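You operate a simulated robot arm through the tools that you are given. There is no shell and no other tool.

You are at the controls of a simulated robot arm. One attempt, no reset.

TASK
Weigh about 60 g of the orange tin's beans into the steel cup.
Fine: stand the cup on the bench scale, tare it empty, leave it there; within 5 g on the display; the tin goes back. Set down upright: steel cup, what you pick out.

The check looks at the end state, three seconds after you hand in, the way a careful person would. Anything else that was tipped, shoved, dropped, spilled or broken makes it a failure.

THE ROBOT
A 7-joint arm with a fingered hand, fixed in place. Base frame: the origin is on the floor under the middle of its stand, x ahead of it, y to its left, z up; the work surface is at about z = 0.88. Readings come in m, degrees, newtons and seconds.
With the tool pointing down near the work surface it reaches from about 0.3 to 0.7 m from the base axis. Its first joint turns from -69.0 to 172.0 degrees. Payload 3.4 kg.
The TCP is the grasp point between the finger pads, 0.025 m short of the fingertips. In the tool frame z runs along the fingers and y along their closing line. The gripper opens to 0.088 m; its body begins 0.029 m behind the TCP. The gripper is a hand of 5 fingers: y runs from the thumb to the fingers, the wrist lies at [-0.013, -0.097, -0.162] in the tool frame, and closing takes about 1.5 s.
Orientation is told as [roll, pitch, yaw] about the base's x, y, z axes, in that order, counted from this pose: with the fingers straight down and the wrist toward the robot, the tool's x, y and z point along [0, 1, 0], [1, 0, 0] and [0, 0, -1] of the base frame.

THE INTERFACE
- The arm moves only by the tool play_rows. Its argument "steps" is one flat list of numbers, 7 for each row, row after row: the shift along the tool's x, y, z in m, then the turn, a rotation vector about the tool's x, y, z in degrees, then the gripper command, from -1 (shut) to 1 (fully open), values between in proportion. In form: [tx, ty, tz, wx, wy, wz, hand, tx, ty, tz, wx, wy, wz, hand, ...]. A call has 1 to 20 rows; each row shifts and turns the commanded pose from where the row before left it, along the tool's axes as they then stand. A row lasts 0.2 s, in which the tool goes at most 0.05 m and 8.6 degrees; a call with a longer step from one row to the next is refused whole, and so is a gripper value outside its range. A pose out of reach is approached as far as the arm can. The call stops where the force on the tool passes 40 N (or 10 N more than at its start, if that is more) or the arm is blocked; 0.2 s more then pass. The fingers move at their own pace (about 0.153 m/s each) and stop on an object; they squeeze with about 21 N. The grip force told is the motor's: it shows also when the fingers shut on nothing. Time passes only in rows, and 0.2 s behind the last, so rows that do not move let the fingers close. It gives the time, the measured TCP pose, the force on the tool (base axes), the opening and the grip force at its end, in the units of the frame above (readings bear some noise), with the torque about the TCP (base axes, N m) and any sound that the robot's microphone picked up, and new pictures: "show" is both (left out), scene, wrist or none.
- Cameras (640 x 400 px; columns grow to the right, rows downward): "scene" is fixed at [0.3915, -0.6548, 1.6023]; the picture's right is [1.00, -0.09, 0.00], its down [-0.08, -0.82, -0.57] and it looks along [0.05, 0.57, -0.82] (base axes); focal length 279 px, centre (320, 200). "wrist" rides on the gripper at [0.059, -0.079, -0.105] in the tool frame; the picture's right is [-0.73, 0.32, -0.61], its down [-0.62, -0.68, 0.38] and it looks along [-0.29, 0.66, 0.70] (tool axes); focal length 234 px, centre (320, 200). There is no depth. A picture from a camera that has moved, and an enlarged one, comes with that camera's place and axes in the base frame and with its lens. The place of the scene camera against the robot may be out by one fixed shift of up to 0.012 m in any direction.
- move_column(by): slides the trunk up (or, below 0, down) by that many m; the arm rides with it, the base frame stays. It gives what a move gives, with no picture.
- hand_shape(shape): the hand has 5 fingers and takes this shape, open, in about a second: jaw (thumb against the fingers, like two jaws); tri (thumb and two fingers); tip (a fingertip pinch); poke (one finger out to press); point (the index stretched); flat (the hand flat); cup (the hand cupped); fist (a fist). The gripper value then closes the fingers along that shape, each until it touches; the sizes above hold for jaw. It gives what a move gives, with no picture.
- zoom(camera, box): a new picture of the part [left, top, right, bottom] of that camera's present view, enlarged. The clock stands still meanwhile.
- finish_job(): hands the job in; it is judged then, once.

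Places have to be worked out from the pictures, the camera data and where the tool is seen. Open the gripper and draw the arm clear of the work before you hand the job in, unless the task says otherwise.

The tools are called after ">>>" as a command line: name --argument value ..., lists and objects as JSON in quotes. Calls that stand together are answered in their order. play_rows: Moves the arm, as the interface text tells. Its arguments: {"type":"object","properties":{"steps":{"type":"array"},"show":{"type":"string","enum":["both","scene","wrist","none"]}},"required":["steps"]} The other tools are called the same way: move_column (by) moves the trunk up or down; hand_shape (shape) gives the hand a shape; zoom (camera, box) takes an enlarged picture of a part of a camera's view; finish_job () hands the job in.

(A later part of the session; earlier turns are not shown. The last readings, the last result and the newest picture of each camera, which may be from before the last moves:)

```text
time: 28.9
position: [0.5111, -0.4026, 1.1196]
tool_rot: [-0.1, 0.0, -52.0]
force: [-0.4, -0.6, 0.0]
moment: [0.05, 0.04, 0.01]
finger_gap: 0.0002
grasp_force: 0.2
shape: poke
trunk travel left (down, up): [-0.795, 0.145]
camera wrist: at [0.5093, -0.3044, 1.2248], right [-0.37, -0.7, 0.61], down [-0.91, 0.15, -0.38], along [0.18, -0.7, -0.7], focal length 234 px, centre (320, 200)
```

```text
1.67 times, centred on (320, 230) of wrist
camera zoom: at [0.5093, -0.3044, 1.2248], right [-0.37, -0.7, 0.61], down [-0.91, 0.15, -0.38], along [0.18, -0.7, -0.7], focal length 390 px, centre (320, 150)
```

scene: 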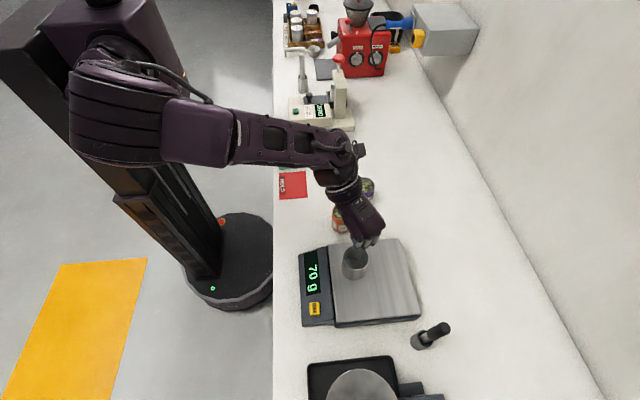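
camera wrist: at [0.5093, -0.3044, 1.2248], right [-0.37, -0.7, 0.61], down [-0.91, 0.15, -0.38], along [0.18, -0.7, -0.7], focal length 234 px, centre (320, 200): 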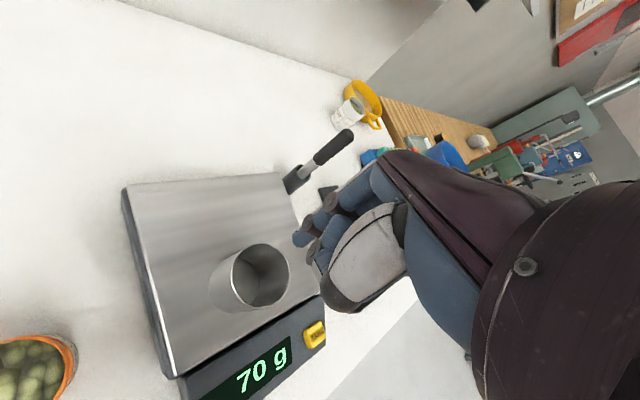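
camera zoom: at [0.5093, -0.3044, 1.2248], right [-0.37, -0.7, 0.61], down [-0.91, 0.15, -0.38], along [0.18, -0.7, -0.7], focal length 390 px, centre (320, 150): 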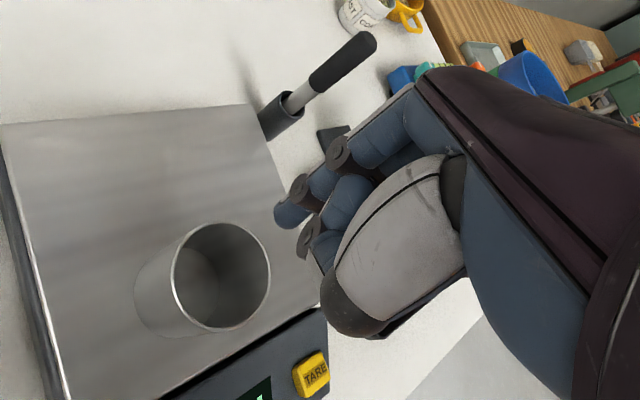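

Tare will be pressed with the index tip, so I need that tip's place in the tool frame. I'll turn to yaw 0 up here so the scene camera sees the finger from the side.

>>> play_rows --steps '[0, 0, -0.02, 0, 0, -7.5, 1, 0, 0, -0.02, 0, 0, -7.5, 1, 0, 0, 0, 0, 0, -7.5, 1, 0, 0, 0, 0, 0, -7.5, 1, 0, 0, 0, 0, 0, -7.5, 1, 0, 0, 0, 0, 0, -7.5, 1, 0, 0, 0, 0, 0, -7, 1, 0, 0, 0, 0, 0, 0, 1]'

>>> zoom --camera "scene" --box '[300, 150, 420, 270]'

```text
time: 30.8
position: [0.5109, -0.4024, 1.159]
tool_rot: [0.0, -0.1, 0.0]
force: [-0.2, 1.0, 0.2]
moment: [-0.04, -0.04, 0.0]
finger_gap: 0.0002
grasp_force: 0.0
shape: poke
trunk travel left (down, up): [-0.795, 0.145]
camera wrist: at [0.4323, -0.3442, 1.2645], right [0.32, -0.73, 0.61], down [-0.68, -0.62, -0.38], along [0.66, -0.29, -0.7], focal length 234 px, centre (320, 200)
```

scene: 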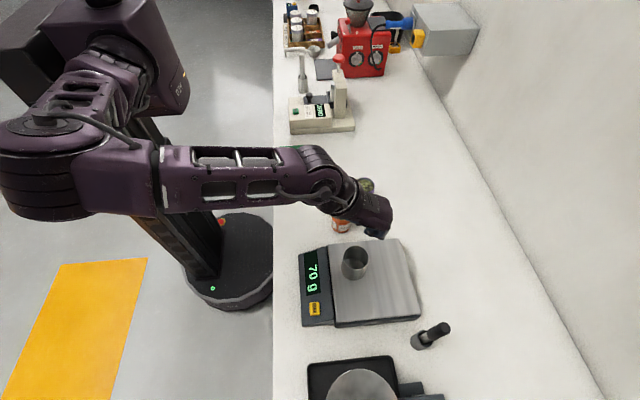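
wrist: 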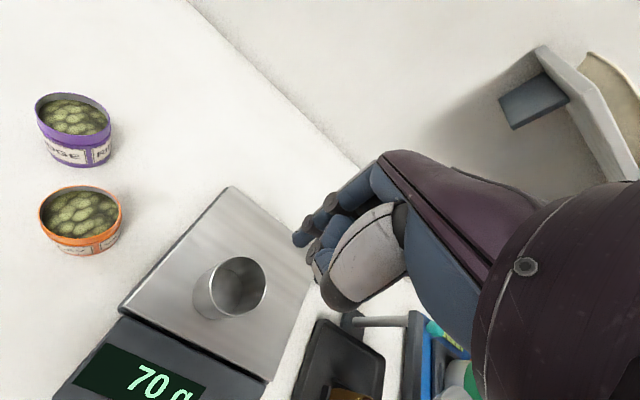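

```text
3.33 times, centred on (360, 210) of scene
camera zoom: at [0.3915, -0.6548, 1.6023], right [1.0, -0.09, 0.0], down [-0.08, -0.82, -0.57], along [0.05, 0.57, -0.82], focal length 929 px, centre (187, 167)
```

zoom: 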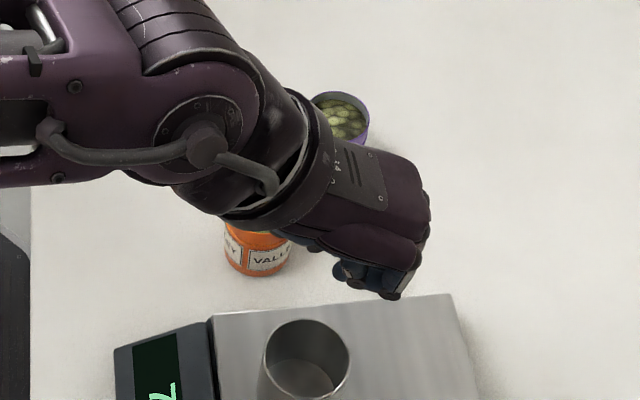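

The index tip is hidden behind the curled fingers from here. I'll go back to yaw −52 and tilt the fingers outward 40°, so the scene camera sees the back of the hand and the extended index.

>>> play_rows --steps '[0, 0, 0, 0, 0, 8, 1, 0, 0, 0, 0, 0, 8, 1, 0, 0, 0, 0, 0, 8, 1, 0, 0, 0, 0, 0, 8, 1, 0, 0, 0, 0, 0, 8, 1, 0, 0, 0, 0, 0, 8, 1, 0, 0, 0, 0, 0, 4, 1, 0, 0, -0.01, -8, 0, 0, 1, 0, 0, -0.01, -8, 0, 0, 1, 0, 0, 0, -8, 0, 0, 1, 0, 0, 0, -8, 0, 0, 1, 0, 0, 0, -8, 0, 0, 1, 0, 0, 0, 0, 0, 0, 1]'

>>> zoom --camera "scene" --box '[300, 150, 420, 270]'

>>> zoom --camera "wrist" --box '[260, 140, 420, 340]'

```text
time: 33.5
position: [0.5088, -0.4032, 1.1778]
tool_rot: [0.2, -40.0, -52.2]
force: [0.2, 0.0, -0.1]
moment: [-0.02, -0.02, -0.02]
finger_gap: 0.0
grasp_force: 0.0
shape: poke
trunk travel left (down, up): [-0.795, 0.145]
camera wrist: at [0.4773, -0.2664, 1.209], right [-0.66, -0.33, 0.67], down [-0.66, -0.17, -0.73], along [0.36, -0.93, -0.11], focal length 234 px, centre (320, 200)
```

scene: 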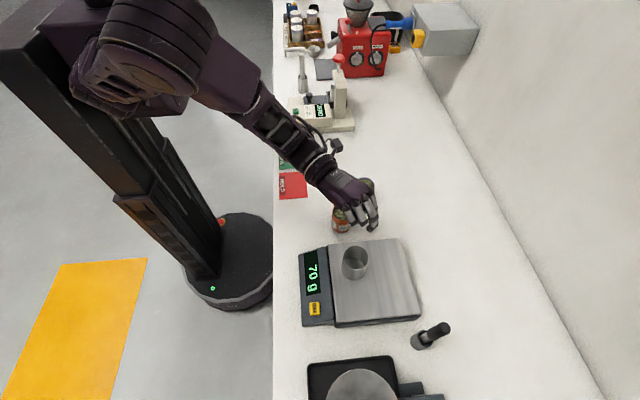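
wrist: 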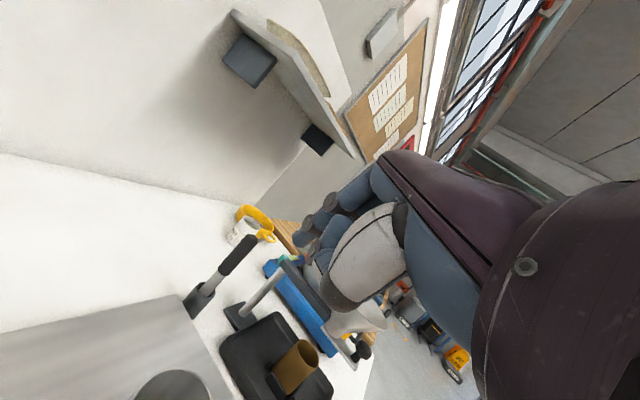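

```text
3.33 times, centred on (360, 210) of scene
camera zoom: at [0.3915, -0.6548, 1.6023], right [1.0, -0.09, 0.0], down [-0.08, -0.82, -0.57], along [0.05, 0.57, -0.82], focal length 929 px, centre (187, 167)
```

zoom: 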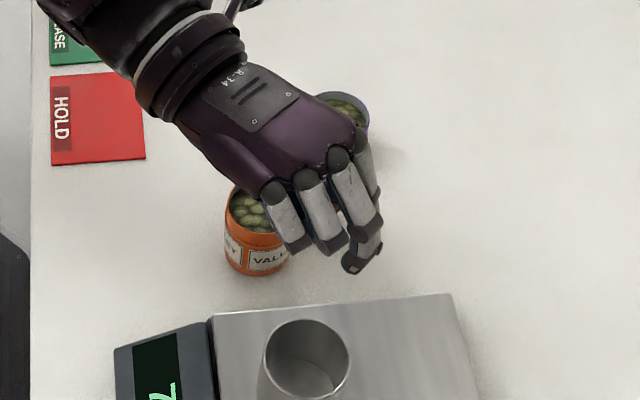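

```text
2.00 times, centred on (340, 240) of wrist
camera zoom: at [0.4773, -0.2664, 1.209], right [-0.66, -0.33, 0.67], down [-0.66, -0.17, -0.73], along [0.36, -0.93, -0.11], focal length 468 px, centre (280, 120)
```

zoom: 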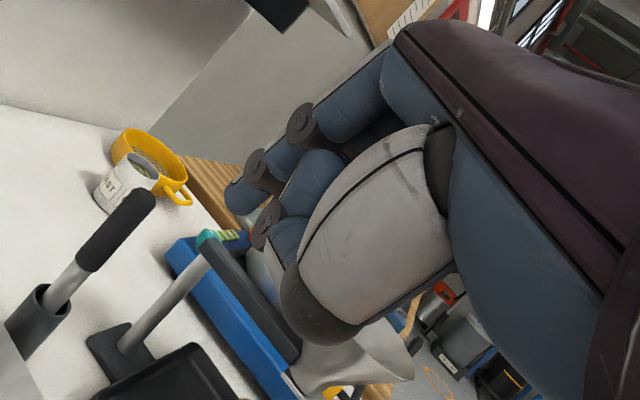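

Triangulating gives the index tip at about (0.003, 0.008, 0.031) in the tool frame. I level the hand, move to above TARE and come down partway to check.

>>> play_rows --steps '[0, 0, 0, 8, 0, 0, 1, 0, 0, 0, 8, 0, 0, 1, 0, 0, 0, 8, 0, 0, 1, 0, 0, 0, 8, 0, 0, 1, 0, 0, 0, 8, 0, 0, 1, -0.03, 0, 0, 0, 0, 0, 1, -0.03, 0, 0, 0, 0, 0, 1, -0.03, 0, 0, 0, 0, 0, 1, -0.03, 0, 0.02, 0, 0, 0, 1, -0.021, 0, 0.03, 0, 0, 0, 1, 0, 0, 0.04, 0, 0, 0, 1, 0, 0, 0.035, 0, 0, 0, 1, 0, 0, 0, 0, 0, 0, 1]'

>>> zoom --camera "wrist" --box '[200, 140, 400, 340]'

>>> zoom --camera "scene" --box '[270, 220, 430, 340]'

```text
time: 36.4
position: [0.3993, -0.4858, 1.0538]
tool_rot: [0.1, 0.1, -52.0]
force: [0.1, -0.3, -0.4]
moment: [0.0, 0.03, 0.04]
finger_gap: 0.0
grasp_force: 0.1
shape: poke
trunk travel left (down, up): [-0.795, 0.145]
camera wrist: at [0.3966, -0.3874, 1.1597], right [-0.37, -0.7, 0.61], down [-0.91, 0.15, -0.38], along [0.18, -0.7, -0.7], focal length 234 px, centre (320, 200)
```

scene: 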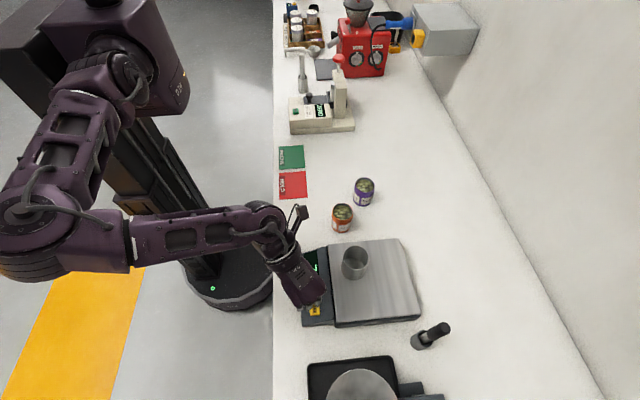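
wrist: 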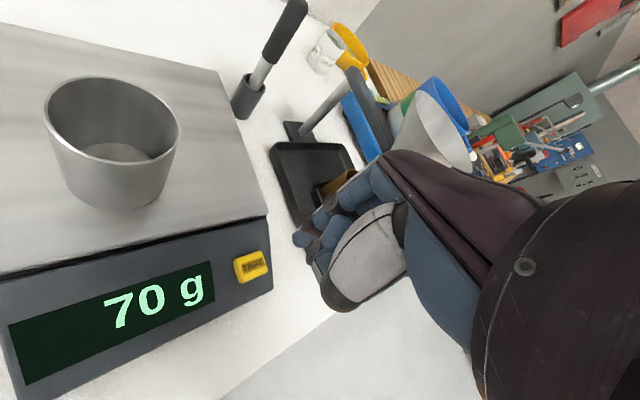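

```text
2.00 times, centred on (300, 240) of wrist
camera zoom: at [0.3966, -0.3874, 1.1597], right [-0.37, -0.7, 0.61], down [-0.91, 0.15, -0.38], along [0.18, -0.7, -0.7], focal length 468 px, centre (360, 120)
```

zoom: 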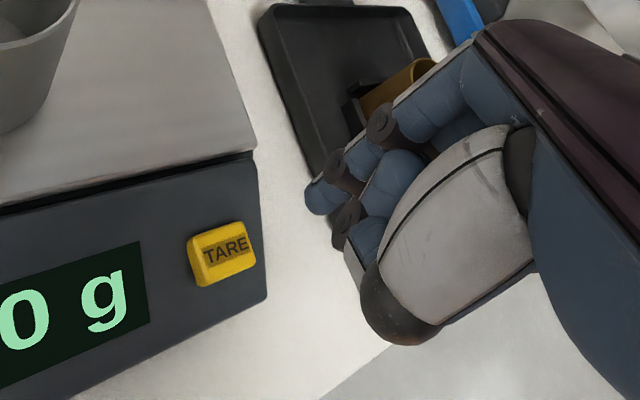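

```text
3.33 times, centred on (350, 280) of scene
camera zoom: at [0.3915, -0.6548, 1.6023], right [1.0, -0.09, 0.0], down [-0.08, -0.82, -0.57], along [0.05, 0.57, -0.82], focal length 929 px, centre (220, -67)
```

zoom: 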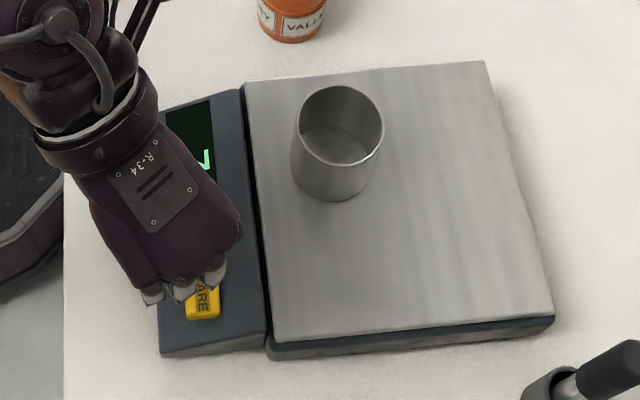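

TARE measures (0.405, −0.494), top near z 0.93. I trim the position, lower the tip to about 15 mm above the button and look.

>>> play_rows --steps '[-0.0035, 0.002, 0.02, 0, 0, 0, 1, 0, 0, 0.02, 0, 0, 0, 1, 0, 0, 0.02, 0, 0, 0, 1, 0, 0, 0.014, 0, 0, 0, 1, 0, 0, 0, 0, 0, 0, 1]' --show "wrist"

>>> zoom --camera "wrist" --box '[220, 160, 380, 320]'

```text
time: 37.5
position: [0.398, -0.4911, 0.9795]
tool_rot: [-0.1, 0.0, -52.0]
force: [0.3, -0.1, -0.3]
moment: [-0.01, -0.01, -0.03]
finger_gap: 0.0001
grasp_force: 0.0
shape: poke
trunk travel left (down, up): [-0.795, 0.145]
camera wrist: at [0.3965, -0.3934, 1.0862], right [-0.37, -0.7, 0.61], down [-0.91, 0.15, -0.38], along [0.18, -0.7, -0.7], focal length 234 px, centre (320, 200)
```

wrist: 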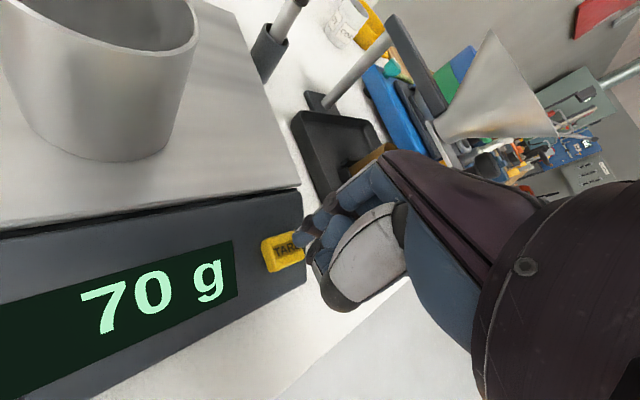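

```text
2.50 times, centred on (300, 240) of wrist
camera zoom: at [0.3965, -0.3934, 1.0862], right [-0.37, -0.7, 0.61], down [-0.91, 0.15, -0.38], along [0.18, -0.7, -0.7], focal length 585 px, centre (370, 100)
```

zoom: 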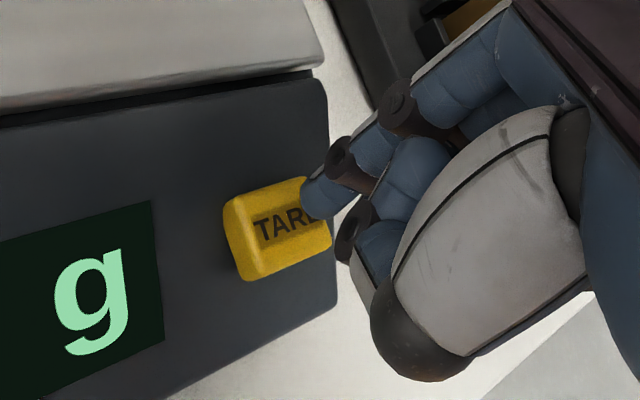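

The tip is lined up over the button and its shadow falls on it. I press down in 2 to 3 mm steps, reading force and display.

>>> play_rows --steps '[0, 0, 0.003, 0, 0, 0, 1, 0, 0, 0.003, 0, 0, 0, 1, 0, 0, 0.003, 0, 0, 0, 1, 0, 0, 0, 0, 0, 0, 1]' --show "none"

>>> zoom --camera "wrist" --box '[180, 140, 380, 320]'

```text
time: 38.5
position: [0.3982, -0.493, 0.97]
tool_rot: [0.0, -0.1, -52.1]
force: [0.3, -0.3, 0.2]
moment: [0.02, -0.02, -0.03]
finger_gap: 0.0
grasp_force: 0.1
shape: poke
trunk travel left (down, up): [-0.795, 0.145]
```

```text
2.22 times, centred on (280, 230) of wrist
camera zoom: at [0.3954, -0.3938, 1.0769], right [-0.37, -0.7, 0.61], down [-0.91, 0.15, -0.38], along [0.18, -0.7, -0.7], focal length 520 px, centre (409, 133)
```

zoom: 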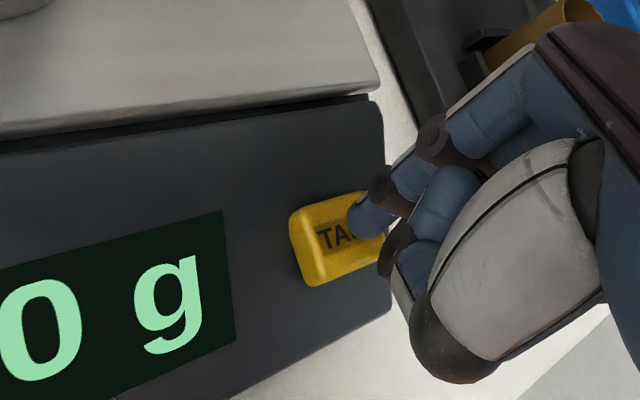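

>>> play_rows --steps '[0, 0, 0.002, 0, 0, 0, 1, 0, 0, 0.002, 0, 0, 0, 1, 0, 0, 0.002, 0, 0, 0, 1, 0, 0, 0, 0, 0, 0, 1]' --show "none"

>>> zoom --camera "wrist" --box '[160, 140, 380, 340]'

```text
time: 39.5
position: [0.397, -0.492, 0.9657]
tool_rot: [-0.1, 0.0, -52.0]
force: [-0.1, -0.1, -0.1]
moment: [-0.04, -0.01, 0.02]
finger_gap: 0.0
grasp_force: 0.0
shape: poke
trunk travel left (down, up): [-0.795, 0.145]
```

```text
2.00 times, centred on (270, 240) of wrist
camera zoom: at [0.3956, -0.3939, 1.071], right [-0.37, -0.7, 0.61], down [-0.91, 0.15, -0.38], along [0.18, -0.7, -0.7], focal length 468 px, centre (420, 120)
```

zoom: 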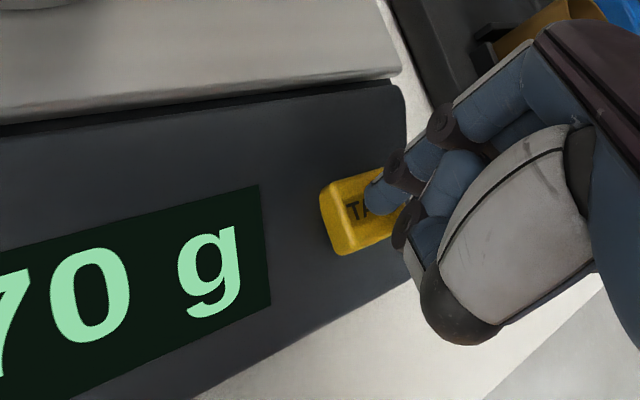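

>>> play_rows --steps '[0, 0, 0.002, 0, 0, 0, 1, 0, 0, 0.002, 0, 0, 0, 1, 0, 0, 0.002, 0, 0, 0, 1, 0, 0, 0, 0, 0, 0, 1]' --show "none"

>>> zoom --camera "wrist" --box '[160, 140, 380, 340]'

```text
time: 40.5
position: [0.3964, -0.4928, 0.9594]
tool_rot: [0.1, -0.1, -52.1]
force: [0.7, -2.3, 5.5]
moment: [-0.07, -0.02, 0.01]
finger_gap: 0.0
grasp_force: 0.0
shape: poke
trunk travel left (down, up): [-0.795, 0.145]
heard: click
```

```text
2.00 times, centred on (270, 240) of wrist
camera zoom: at [0.3954, -0.3936, 1.065], right [-0.37, -0.7, 0.61], down [-0.91, 0.15, -0.38], along [0.18, -0.7, -0.7], focal length 468 px, centre (420, 120)
```

zoom: 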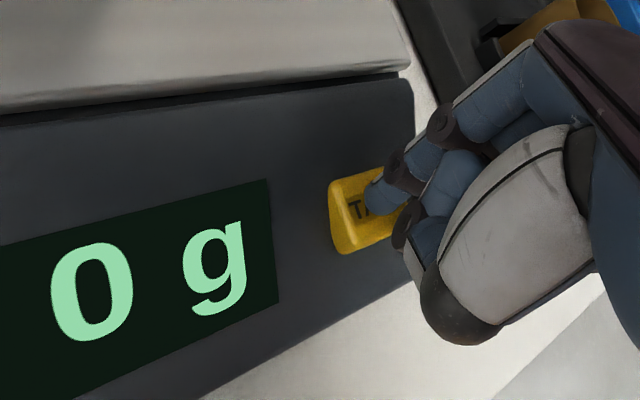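

Click heard and the display reads 0 g with the cup on it, so the tare is done. I rise straight up, return to jaw, and then test the side-grasp orientation (fingers nearly level, thumb side up) in free air.

>>> play_rows --steps '[0, 0, -0.01, 0, 0, 0, 1, 0, 0, -0.03, 0, 0, 0, 1, 0, 0, -0.04, 0, 0, 0, 1, 0, 0, -0.04, 0, 0, 0, 1, 0, 0, -0.04, 0, 0, 0, 1, 0, 0, 0, 0, 0, 0, 1]' --show "scene"

>>> hand_shape --shape "jaw"

>>> play_rows --steps '[0.0288, -0.0225, 0, 0, 0, 0, 1, 0.0288, -0.0225, 0, 0, 0, 0, 1, 0.0288, -0.0225, 0, 0, 0, 0, 1, 0.0288, -0.0225, 0, 0, 0, 0, 1, 0.0288, -0.0225, 0, 0, 0, 0, 1, 0.0288, -0.0225, 0, 0, 0, 0, 1, 0, 0, 0, 0, 0, 7.6, 1, 0, 0, 0, 0, 0, 7.6, 1, 0, 0, 0, 0, 0, 7.6, 1, 0, 0, 0, 0, 0, 0, 1]' --show "scene"

```text
time: 42.0
position: [0.398, -0.4925, 1.1163]
tool_rot: [0.0, 0.0, -51.9]
force: [0.1, 0.0, -0.1]
moment: [-0.02, 0.03, 0.01]
finger_gap: 0.0
grasp_force: 0.0
shape: poke
trunk travel left (down, up): [-0.795, 0.145]
```

scene: 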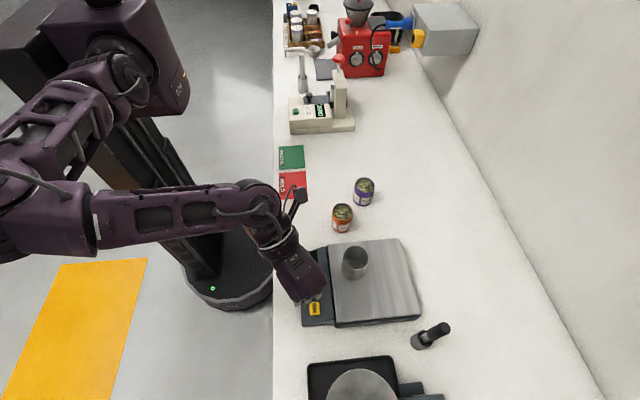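

```text
time: 42.9
position: [0.3973, -0.4926, 1.1169]
tool_rot: [0.0, 0.0, -51.9]
force: [0.4, -0.4, -0.2]
moment: [0.04, -0.01, -0.03]
finger_gap: 0.0879
grasp_force: 0.1
shape: jaw
trunk travel left (down, up): [-0.795, 0.145]
```

```text
time: 45.0
position: [0.4509, -0.2791, 1.1193]
tool_rot: [-0.1, 0.0, -74.9]
force: [0.3, 0.6, 0.3]
moment: [-0.01, 0.01, 0.0]
finger_gap: 0.088
grasp_force: 0.0
shape: jaw
trunk travel left (down, up): [-0.795, 0.145]
```

scene: 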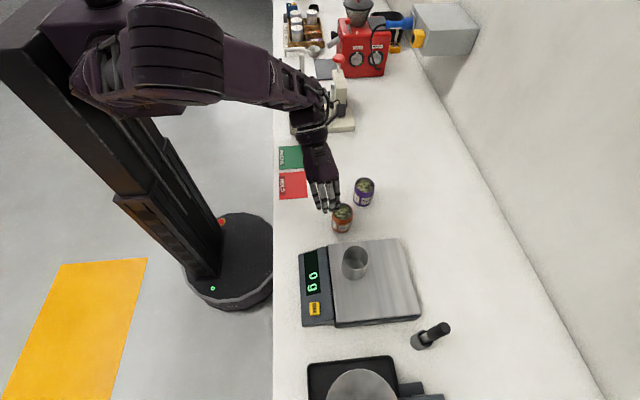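

The pose is good. Now I rotate about tool y towards a near-level hand and watch for reach limits.

>>> play_rows --steps '[0, 0, 0, 0, 7.8, 0, 1, 0, 0, 0, 0, 7.8, 0, 1, 0, 0, 0, 0, 7.8, 0, 1, 0, 0, 0, 0, 7.8, 0, 1, 0, 0, 0, 0, 7.8, 0, 1, 0, 0, 0, 0, 7.8, 0, 1, 0, 0, 0, 0, 7.8, 0, 1, 0, 0, 0, 0, 7.8, 0, 1, 0, 0, 0, 0, 7.6, 0, 1, 0, 0, 0, 0, 0, 0, 1]'

```text
time: 47.2
position: [0.4342, -0.3486, 1.186]
tool_rot: [70.0, 0.0, -74.8]
force: [-0.4, 0.0, 0.0]
moment: [0.01, -0.03, 0.0]
finger_gap: 0.0882
grasp_force: 0.1
shape: jaw
out of reach, approached as far as the arm can: row 4, 5, 6, 7, 8, 9
trunk travel left (down, up): [-0.795, 0.145]
camera wrist: at [0.3385, -0.2931, 1.279], right [-0.71, -0.53, -0.47], down [-0.04, 0.7, -0.72], along [0.71, -0.49, -0.51], focal length 234 px, centre (320, 200)
```

scene: 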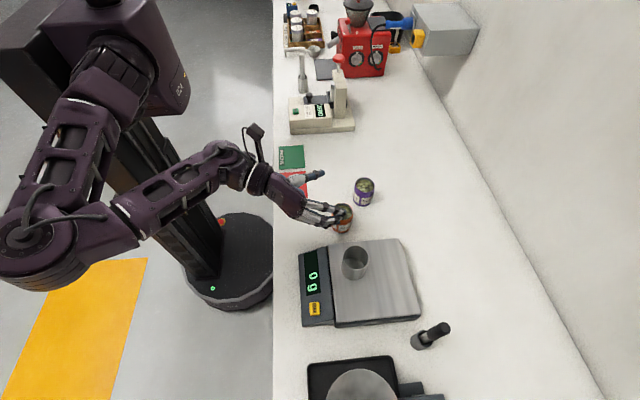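
wrist: 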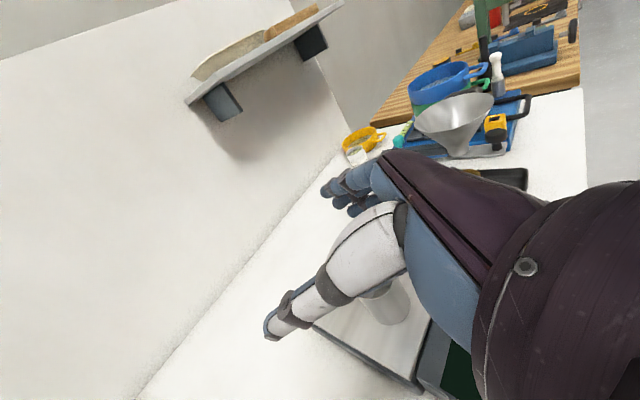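

The orientation (20° below level, thumb side up) is reached, with some drift in position. I try moving it to a staging point right above the tin, at (0.493, −0.247, 1.10).

>>> play_rows --steps '[-0.0104, -0.0164, 0.0215, 0, 0, 0, 1, -0.0104, -0.0164, 0.0215, 0, 0, 0, 1, -0.0104, -0.0164, 0.0215, 0, 0, 0, 1, -0.0104, -0.0164, 0.0215, 0, 0, 0, 1, -0.0104, -0.0164, 0.0215, 0, 0, 0, 1, 0, 0, 0, 0, 0, 0, 1]'

```text
time: 48.6
position: [0.4925, -0.2487, 1.1019]
tool_rot: [70.0, 0.1, -74.9]
force: [0.4, -0.1, 0.3]
moment: [0.01, 0.02, 0.07]
finger_gap: 0.0878
grasp_force: 0.1
shape: jaw
trunk travel left (down, up): [-0.795, 0.145]
camera wrist: at [0.3965, -0.1932, 1.1945], right [-0.71, -0.53, -0.47], down [-0.04, 0.7, -0.72], along [0.71, -0.49, -0.51], focal length 234 px, centre (320, 200)
```

scene: 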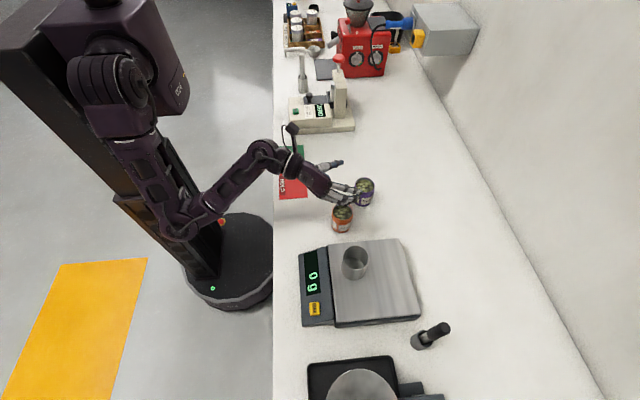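
wrist: 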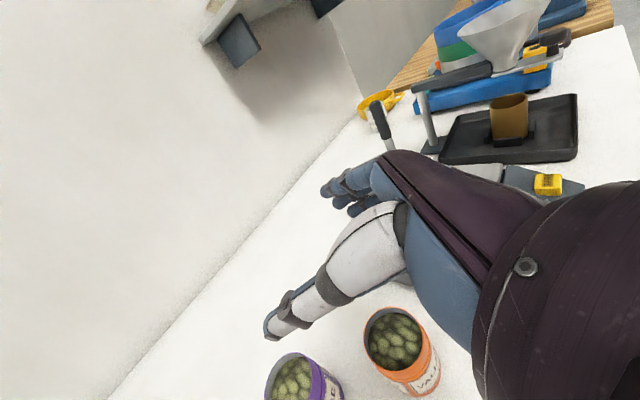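

The staging pose is reached exactly. I'll check how the hand lines up with the orange tin before going down.

>>> zoom --camera "scene" --box '[290, 140, 410, 250]'

>>> zoom --camera "wrist" --box '[240, 200, 480, 400]'

>>> zoom --camera "scene" --box '[50, 20, 350, 250]'

```text
3.64 times, centred on (350, 195) of scene
camera zoom: at [0.3915, -0.6548, 1.6023], right [1.0, -0.09, 0.0], down [-0.08, -0.82, -0.57], along [0.05, 0.57, -0.82], focal length 1014 px, centre (211, 218)
```

zoom: 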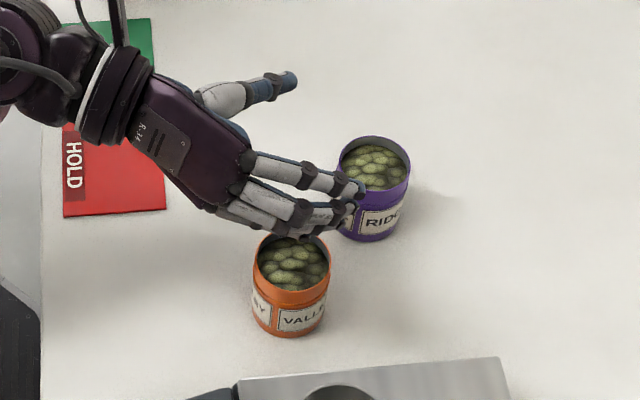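

```text
2.00 times, centred on (360, 300) of wrist
camera zoom: at [0.3965, -0.1932, 1.1945], right [-0.71, -0.53, -0.47], down [-0.04, 0.7, -0.72], along [0.71, -0.49, -0.51], focal length 468 px, centre (240, 0)
```

zoom: 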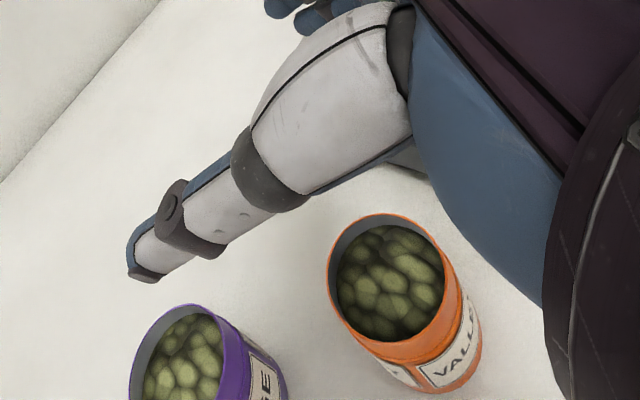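

```text
1.74 times, centred on (200, 135) of scene
camera zoom: at [0.3915, -0.6548, 1.6023], right [1.0, -0.09, 0.0], down [-0.08, -0.82, -0.57], along [0.05, 0.57, -0.82], focal length 485 px, centre (529, 313)
```

zoom: 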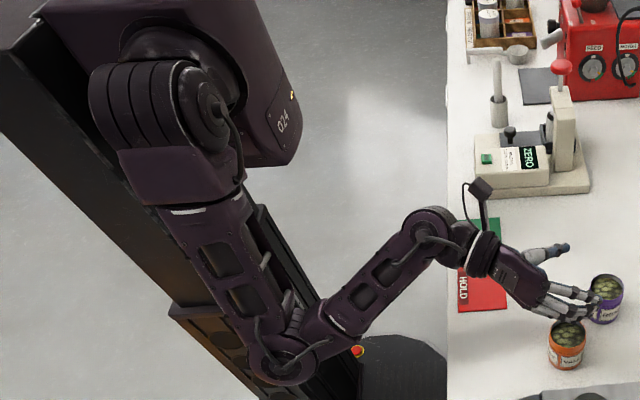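

The tin axis is at (0.503, −0.248), 10 mm beyond the TCP along the approach and centred between thumb and fingers. I lower 0.09 m with the trunk and look again.

>>> move_column --by -0.09

>>> zoom --camera "scene" --box '[290, 140, 410, 250]'

>>> zoom --camera "wrist" --box '[240, 200, 480, 400]'

>>> zoom --camera "scene" --box '[50, 20, 350, 250]'

```text
time: 49.9
position: [0.4927, -0.248, 1.0122]
tool_rot: [69.9, 0.0, -74.9]
force: [-0.4, 0.8, 0.2]
moment: [0.0, 0.03, 0.02]
finger_gap: 0.088
grasp_force: 0.0
shape: jaw
trunk travel left (down, up): [-0.705, 0.235]
```

```text
3.64 times, centred on (350, 195) of scene
camera zoom: at [0.3915, -0.6548, 1.6023], right [1.0, -0.09, 0.0], down [-0.08, -0.82, -0.57], along [0.05, 0.57, -0.82], focal length 1014 px, centre (211, 218)
```

zoom: 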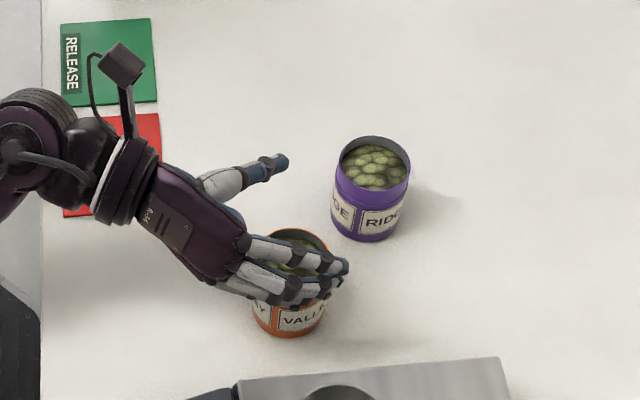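

```text
2.00 times, centred on (360, 300) of wrist
camera zoom: at [0.3967, -0.1923, 1.1047], right [-0.71, -0.53, -0.47], down [-0.04, 0.7, -0.72], along [0.71, -0.49, -0.51], focal length 468 px, centre (240, 0)
```

zoom: 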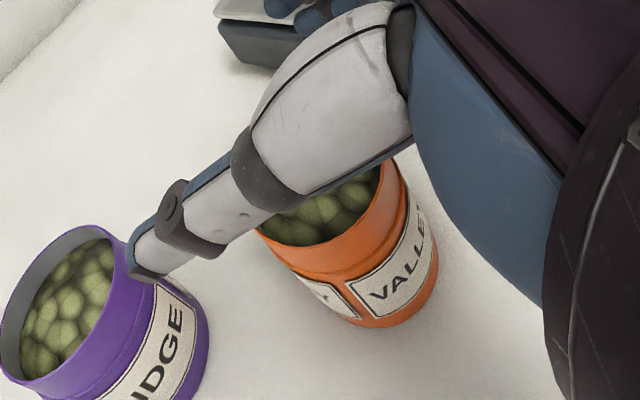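

```text
1.74 times, centred on (200, 135) of scene
camera zoom: at [0.3915, -0.6548, 1.6023], right [1.0, -0.09, 0.0], down [-0.08, -0.82, -0.57], along [0.05, 0.57, -0.82], focal length 485 px, centre (529, 313)
```

zoom: 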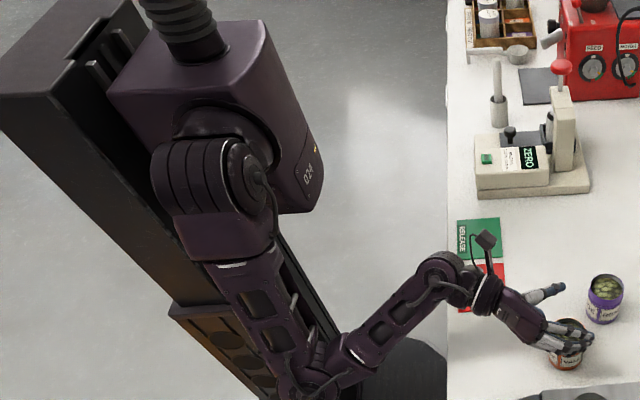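

Everything lines up and the forearm crosses the bench edge with room to spare. I lower 0.045 m more and check.

>>> move_column --by -0.045

>>> zoom --camera "scene" --box '[290, 140, 410, 250]'

>>> zoom --camera "wrist" --box '[240, 200, 480, 400]'

```text
time: 50.8
position: [0.4924, -0.2476, 0.9669]
tool_rot: [69.9, -0.1, -74.9]
force: [1.2, 0.9, 0.1]
moment: [0.0, -0.01, 0.03]
finger_gap: 0.088
grasp_force: 0.1
shape: jaw
trunk travel left (down, up): [-0.66, 0.28]
```

```text
3.64 times, centred on (350, 195) of scene
camera zoom: at [0.3915, -0.6548, 1.6023], right [1.0, -0.09, 0.0], down [-0.08, -0.82, -0.57], along [0.05, 0.57, -0.82], focal length 1014 px, centre (211, 218)
```

zoom: 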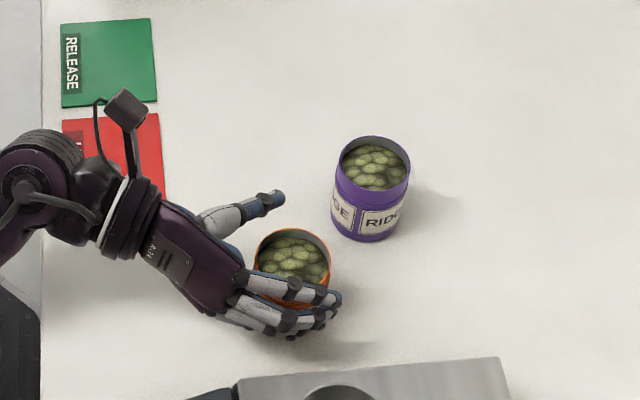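

```text
2.00 times, centred on (360, 300) of wrist
camera zoom: at [0.3967, -0.1923, 1.0596], right [-0.71, -0.53, -0.47], down [-0.04, 0.7, -0.72], along [0.71, -0.49, -0.51], focal length 468 px, centre (240, 0)
```

zoom: 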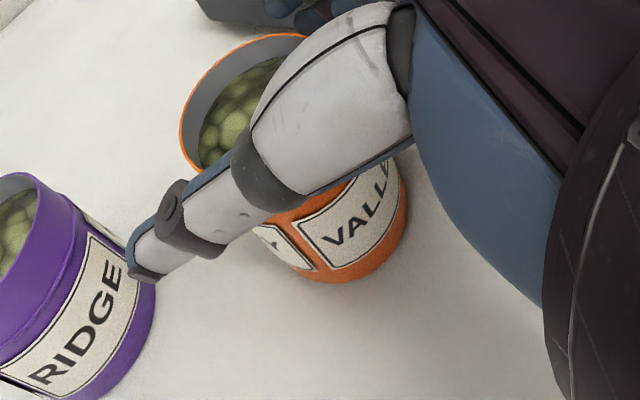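

Clear on all sides. I make the final 0.03 m descent to TCP z≈0.937 and look at the finger clearance.

>>> move_column --by -0.03

>>> zoom --camera "scene" --box '[300, 170, 400, 250]'

>>> zoom --camera "wrist" --box '[240, 120, 480, 360]'

```text
time: 51.5
position: [0.4926, -0.2472, 0.9375]
tool_rot: [70.0, 0.0, -74.9]
force: [-0.4, 0.4, -0.2]
moment: [0.01, -0.01, 0.01]
finger_gap: 0.0882
grasp_force: 0.1
shape: jaw
trunk travel left (down, up): [-0.63, 0.31]
```

```text
5.00 times, centred on (350, 210) of scene
camera zoom: at [0.3915, -0.6548, 1.6023], right [1.0, -0.09, 0.0], down [-0.08, -0.82, -0.57], along [0.05, 0.57, -0.82], focal length 1394 px, centre (170, 150)
```

zoom: 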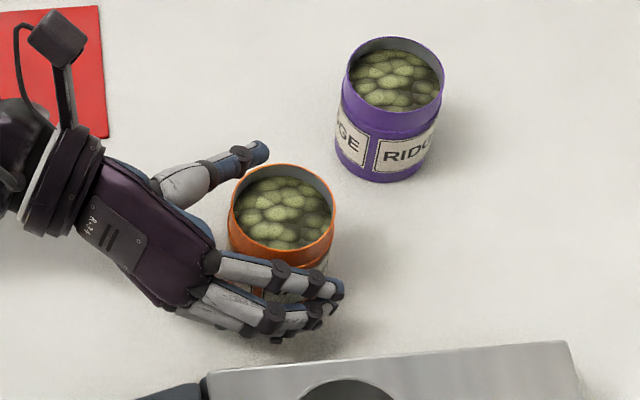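

```text
1.67 times, centred on (360, 240) of wrist
camera zoom: at [0.3967, -0.1923, 1.0296], right [-0.71, -0.53, -0.47], down [-0.04, 0.7, -0.72], along [0.71, -0.49, -0.51], focal length 390 px, centre (253, 133)
```

zoom: 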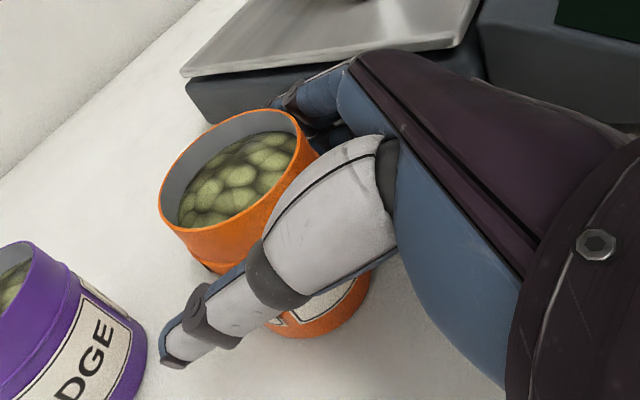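

The rim stands above both thumb and index, so this is a good side grasp. I close slowly on the tin.

>>> play_rows --steps '[0, 0, 0, 0, 0, 0, 0.8, 0, 0, 0, 0, 0, 0, 0.65, 0, 0, 0, 0, 0, 0, 0.5, 0, 0, 0, 0, 0, 0, 0.35, 0, 0, 0, 0, 0, 0, 0.2, 0, 0, 0, 0, 0, 0, 0.05, 0, 0, 0, 0, 0, 0, -0.1, 0, 0, 0, 0, 0, 0, -0.3, 0, 0, 0, 0, 0, 0, -0.5, 0, 0, 0, 0, 0, 0, -0.6, 0, 0, 0, 0, 0, 0, -0.6]'

>>> zoom --camera "scene" --box '[300, 170, 400, 250]'

>>> zoom --camera "wrist" --box '[240, 120, 480, 360]'

```text
time: 53.9
position: [0.494, -0.247, 0.9371]
tool_rot: [70.0, 0.0, -74.8]
force: [0.2, 0.6, 0.8]
moment: [-0.08, 0.01, 0.04]
finger_gap: 0.0482
grasp_force: 21.1
shape: jaw
trunk travel left (down, up): [-0.63, 0.31]
camera wrist: at [0.3968, -0.1923, 1.0296], right [-0.71, -0.53, -0.47], down [-0.04, 0.7, -0.72], along [0.71, -0.49, -0.51], focal length 234 px, centre (320, 200)
```

scene: 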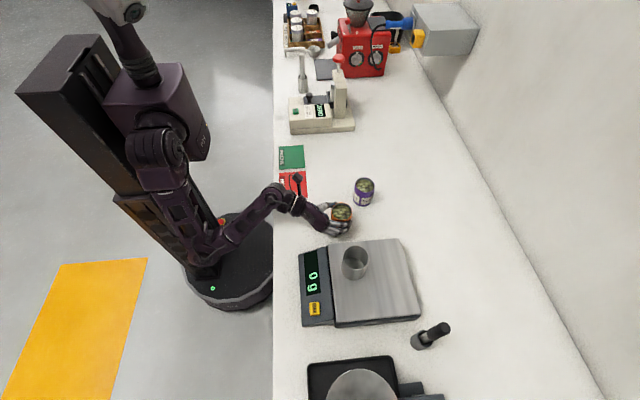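
wrist: 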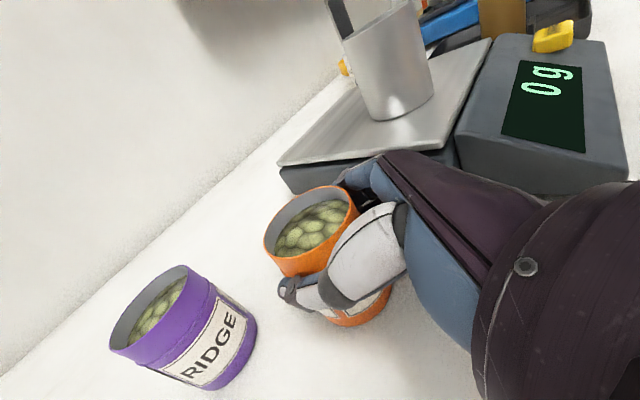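

```text
5.00 times, centred on (350, 210) of scene
camera zoom: at [0.3915, -0.6548, 1.6023], right [1.0, -0.09, 0.0], down [-0.08, -0.82, -0.57], along [0.05, 0.57, -0.82], focal length 1394 px, centre (170, 150)
```

zoom: 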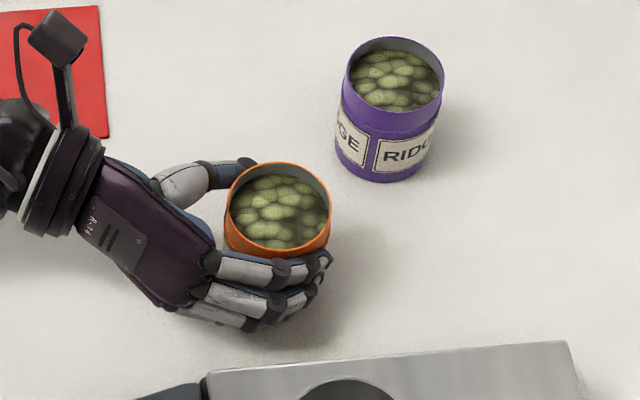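

```text
1.67 times, centred on (360, 240) of wrist
camera zoom: at [0.3968, -0.1923, 1.0296], right [-0.71, -0.53, -0.47], down [-0.04, 0.7, -0.72], along [0.71, -0.49, -0.51], focal length 390 px, centre (253, 133)
```

zoom: 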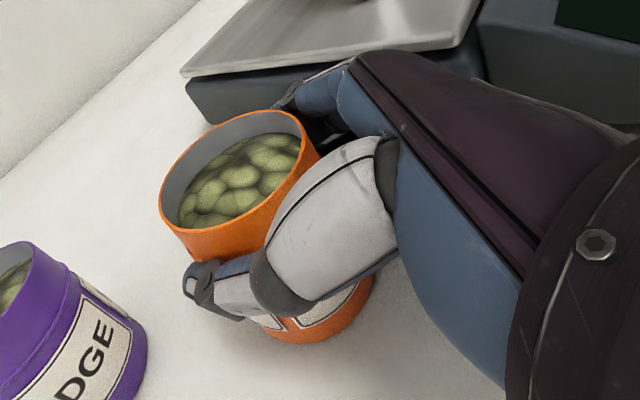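

Gripped at 21 N with the rim free. I lift 0.15 m straight up with the trunk and confirm the tin comes along upright.

>>> move_column --by 0.03

>>> zoom --camera "scene" --box '[290, 150, 410, 250]'

>>> zoom --camera "wrist" --box '[240, 120, 480, 360]'

```text
time: 54.7
position: [0.4921, -0.2481, 0.9667]
tool_rot: [69.9, 0.0, -74.9]
force: [0.5, 0.1, -1.7]
moment: [0.0, -0.02, 0.0]
finger_gap: 0.0479
grasp_force: 20.7
shape: jaw
trunk travel left (down, up): [-0.66, 0.28]
```

```text
4.00 times, centred on (350, 200) of scene
camera zoom: at [0.3915, -0.6548, 1.6023], right [1.0, -0.09, 0.0], down [-0.08, -0.82, -0.57], along [0.05, 0.57, -0.82], focal length 1115 px, centre (200, 200)
```

zoom: 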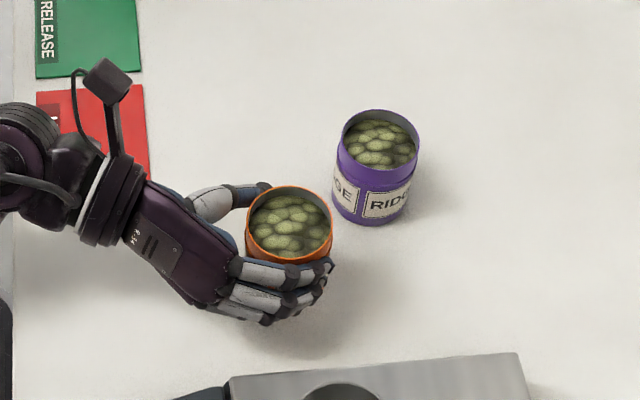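

```text
1.67 times, centred on (360, 240) of wrist
camera zoom: at [0.3972, -0.1926, 1.0594], right [-0.71, -0.53, -0.47], down [-0.04, 0.7, -0.72], along [0.71, -0.49, -0.51], focal length 390 px, centre (253, 133)
```

zoom: 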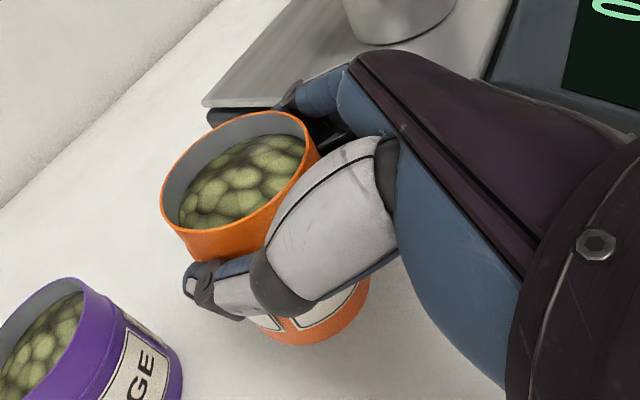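

The tin rises upright and firm, weighing roughly 0.17 kg by the force reading. I lift another 0.13 m.

>>> move_column --by 0.13

>>> play_rows --steps '[0, 0, 0, 0, 0, 0, -0.6, 0, 0, 0, 0, 0, 0, -0.6]'

```text
time: 56.3
position: [0.4927, -0.247, 1.0975]
tool_rot: [70.1, 0.0, -74.9]
force: [0.1, -0.5, -1.6]
moment: [-0.02, 0.03, 0.0]
finger_gap: 0.0478
grasp_force: 20.0
shape: jaw
trunk travel left (down, up): [-0.79, 0.15]
```

```text
time: 56.9
position: [0.4929, -0.2477, 1.0977]
tool_rot: [70.0, 0.0, -74.9]
force: [-0.1, 0.5, -0.9]
moment: [0.01, 0.0, 0.01]
finger_gap: 0.048
grasp_force: 20.9
shape: jaw
trunk travel left (down, up): [-0.79, 0.15]
camera wrist: at [0.3971, -0.1926, 1.1894], right [-0.71, -0.53, -0.47], down [-0.04, 0.7, -0.72], along [0.71, -0.49, -0.51], focal length 234 px, centre (320, 200)
```

scene: 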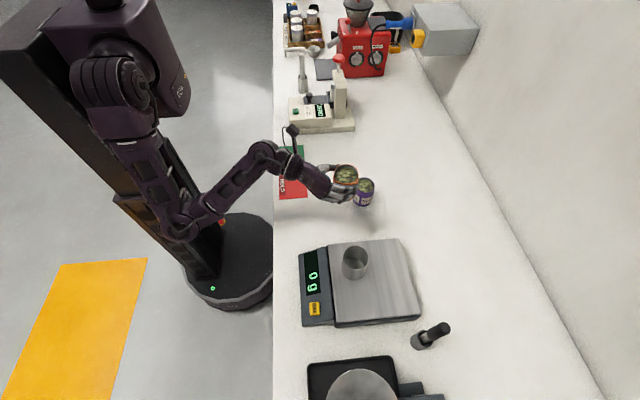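
wrist: 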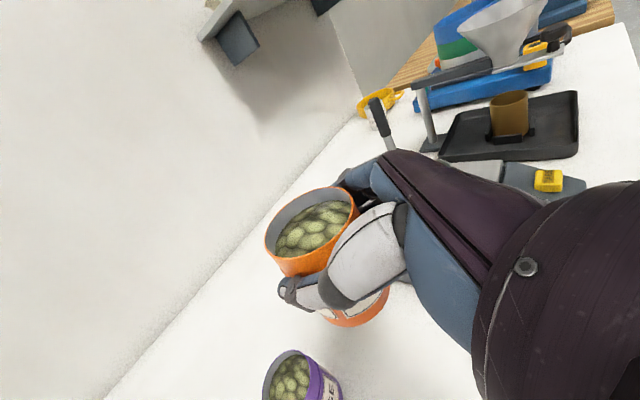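

Now I carry the tin over next to the cup at a safe height, TCP about (0.472, −0.427, 1.11), and turn it 13° to yaw −62.

>>> play_rows --steps '[-0.0012, 0.0167, -0.0067, 0, 0, 0, -0.6, -0.0012, 0.0167, -0.0067, 0, 0, 0, -0.6, -0.0012, 0.0167, -0.0067, 0, 0, 0, -0.6, -0.0012, 0.0167, -0.0067, 0, 0, 0, -0.6, -0.0012, 0.0167, -0.0067, 0, 0, 0, -0.6, -0.0012, 0.0167, -0.0067, 0, 0, 0, -0.6, -0.0012, 0.0167, -0.0067, 0, 0, 0, -0.6, -0.0012, 0.0167, -0.0067, 0, 0, 0, -0.6, -0.0012, 0.0167, -0.0067, 0, 0, 0, -0.6, -0.0012, 0.0167, -0.0067, 0, 0, 0, -0.6, 0, 0, 0, 4.1, 0, -1.5, -0.6, 0, 0, 0, 4.1, 0, -1.5, -0.6, 0, 0, 0, 4.0, 0, -1.45, -0.6, 0, 0, 0, 0, 0, 0, -0.6]'

>>> zoom --camera "scene" --box '[280, 190, 420, 310]'

>>> zoom --camera "wrist" --box '[200, 120, 480, 400]'

```text
time: 59.9
position: [0.4714, -0.425, 1.1091]
tool_rot: [70.0, -0.1, -61.9]
force: [-0.3, 0.4, -1.8]
moment: [-0.01, 0.0, 0.0]
finger_gap: 0.0476
grasp_force: 20.9
shape: jaw
trunk travel left (down, up): [-0.79, 0.15]
camera wrist: at [0.3658, -0.3942, 1.2011], right [-0.57, -0.67, -0.47], down [-0.19, 0.67, -0.72], along [0.8, -0.32, -0.51], focal length 234 px, centre (320, 200)
```

scene: 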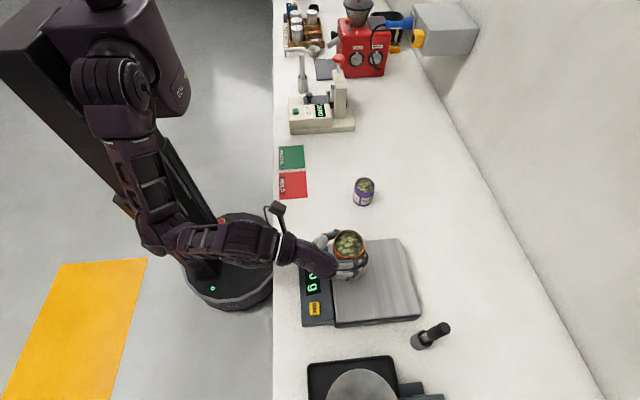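
wrist: 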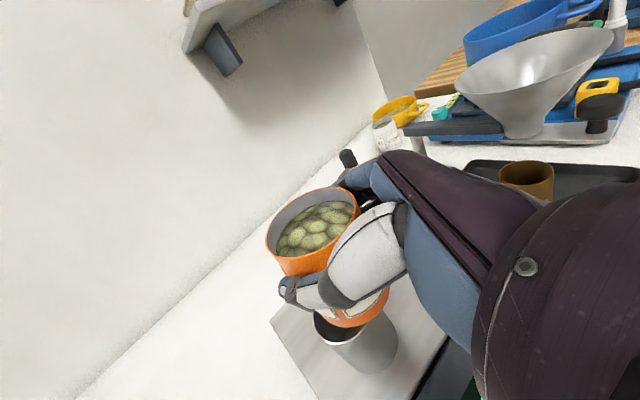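

```text
3.33 times, centred on (350, 250) of scene
camera zoom: at [0.3915, -0.6548, 1.6023], right [1.0, -0.09, 0.0], down [-0.08, -0.82, -0.57], along [0.05, 0.57, -0.82], focal length 929 px, centre (220, 33)
```

zoom: 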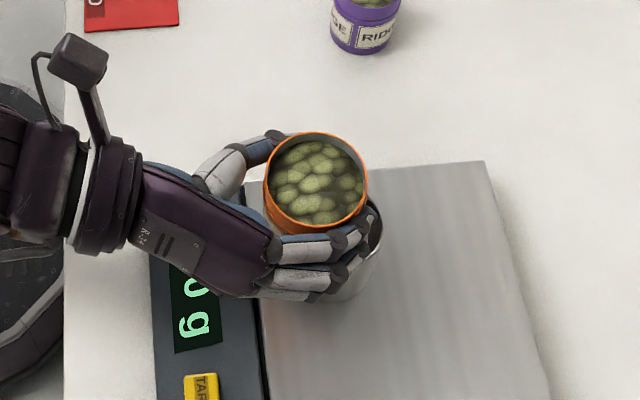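

```text
1.43 times, centred on (340, 260) of wrist
camera zoom: at [0.3658, -0.3942, 1.2011], right [-0.57, -0.67, -0.47], down [-0.19, 0.67, -0.72], along [0.8, -0.32, -0.51], focal length 334 px, centre (291, 114)
```

zoom: 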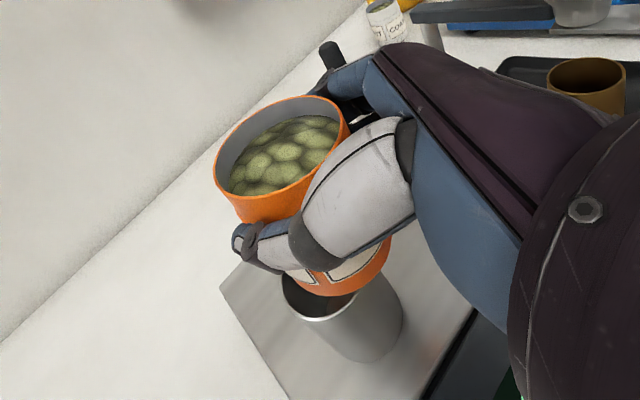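

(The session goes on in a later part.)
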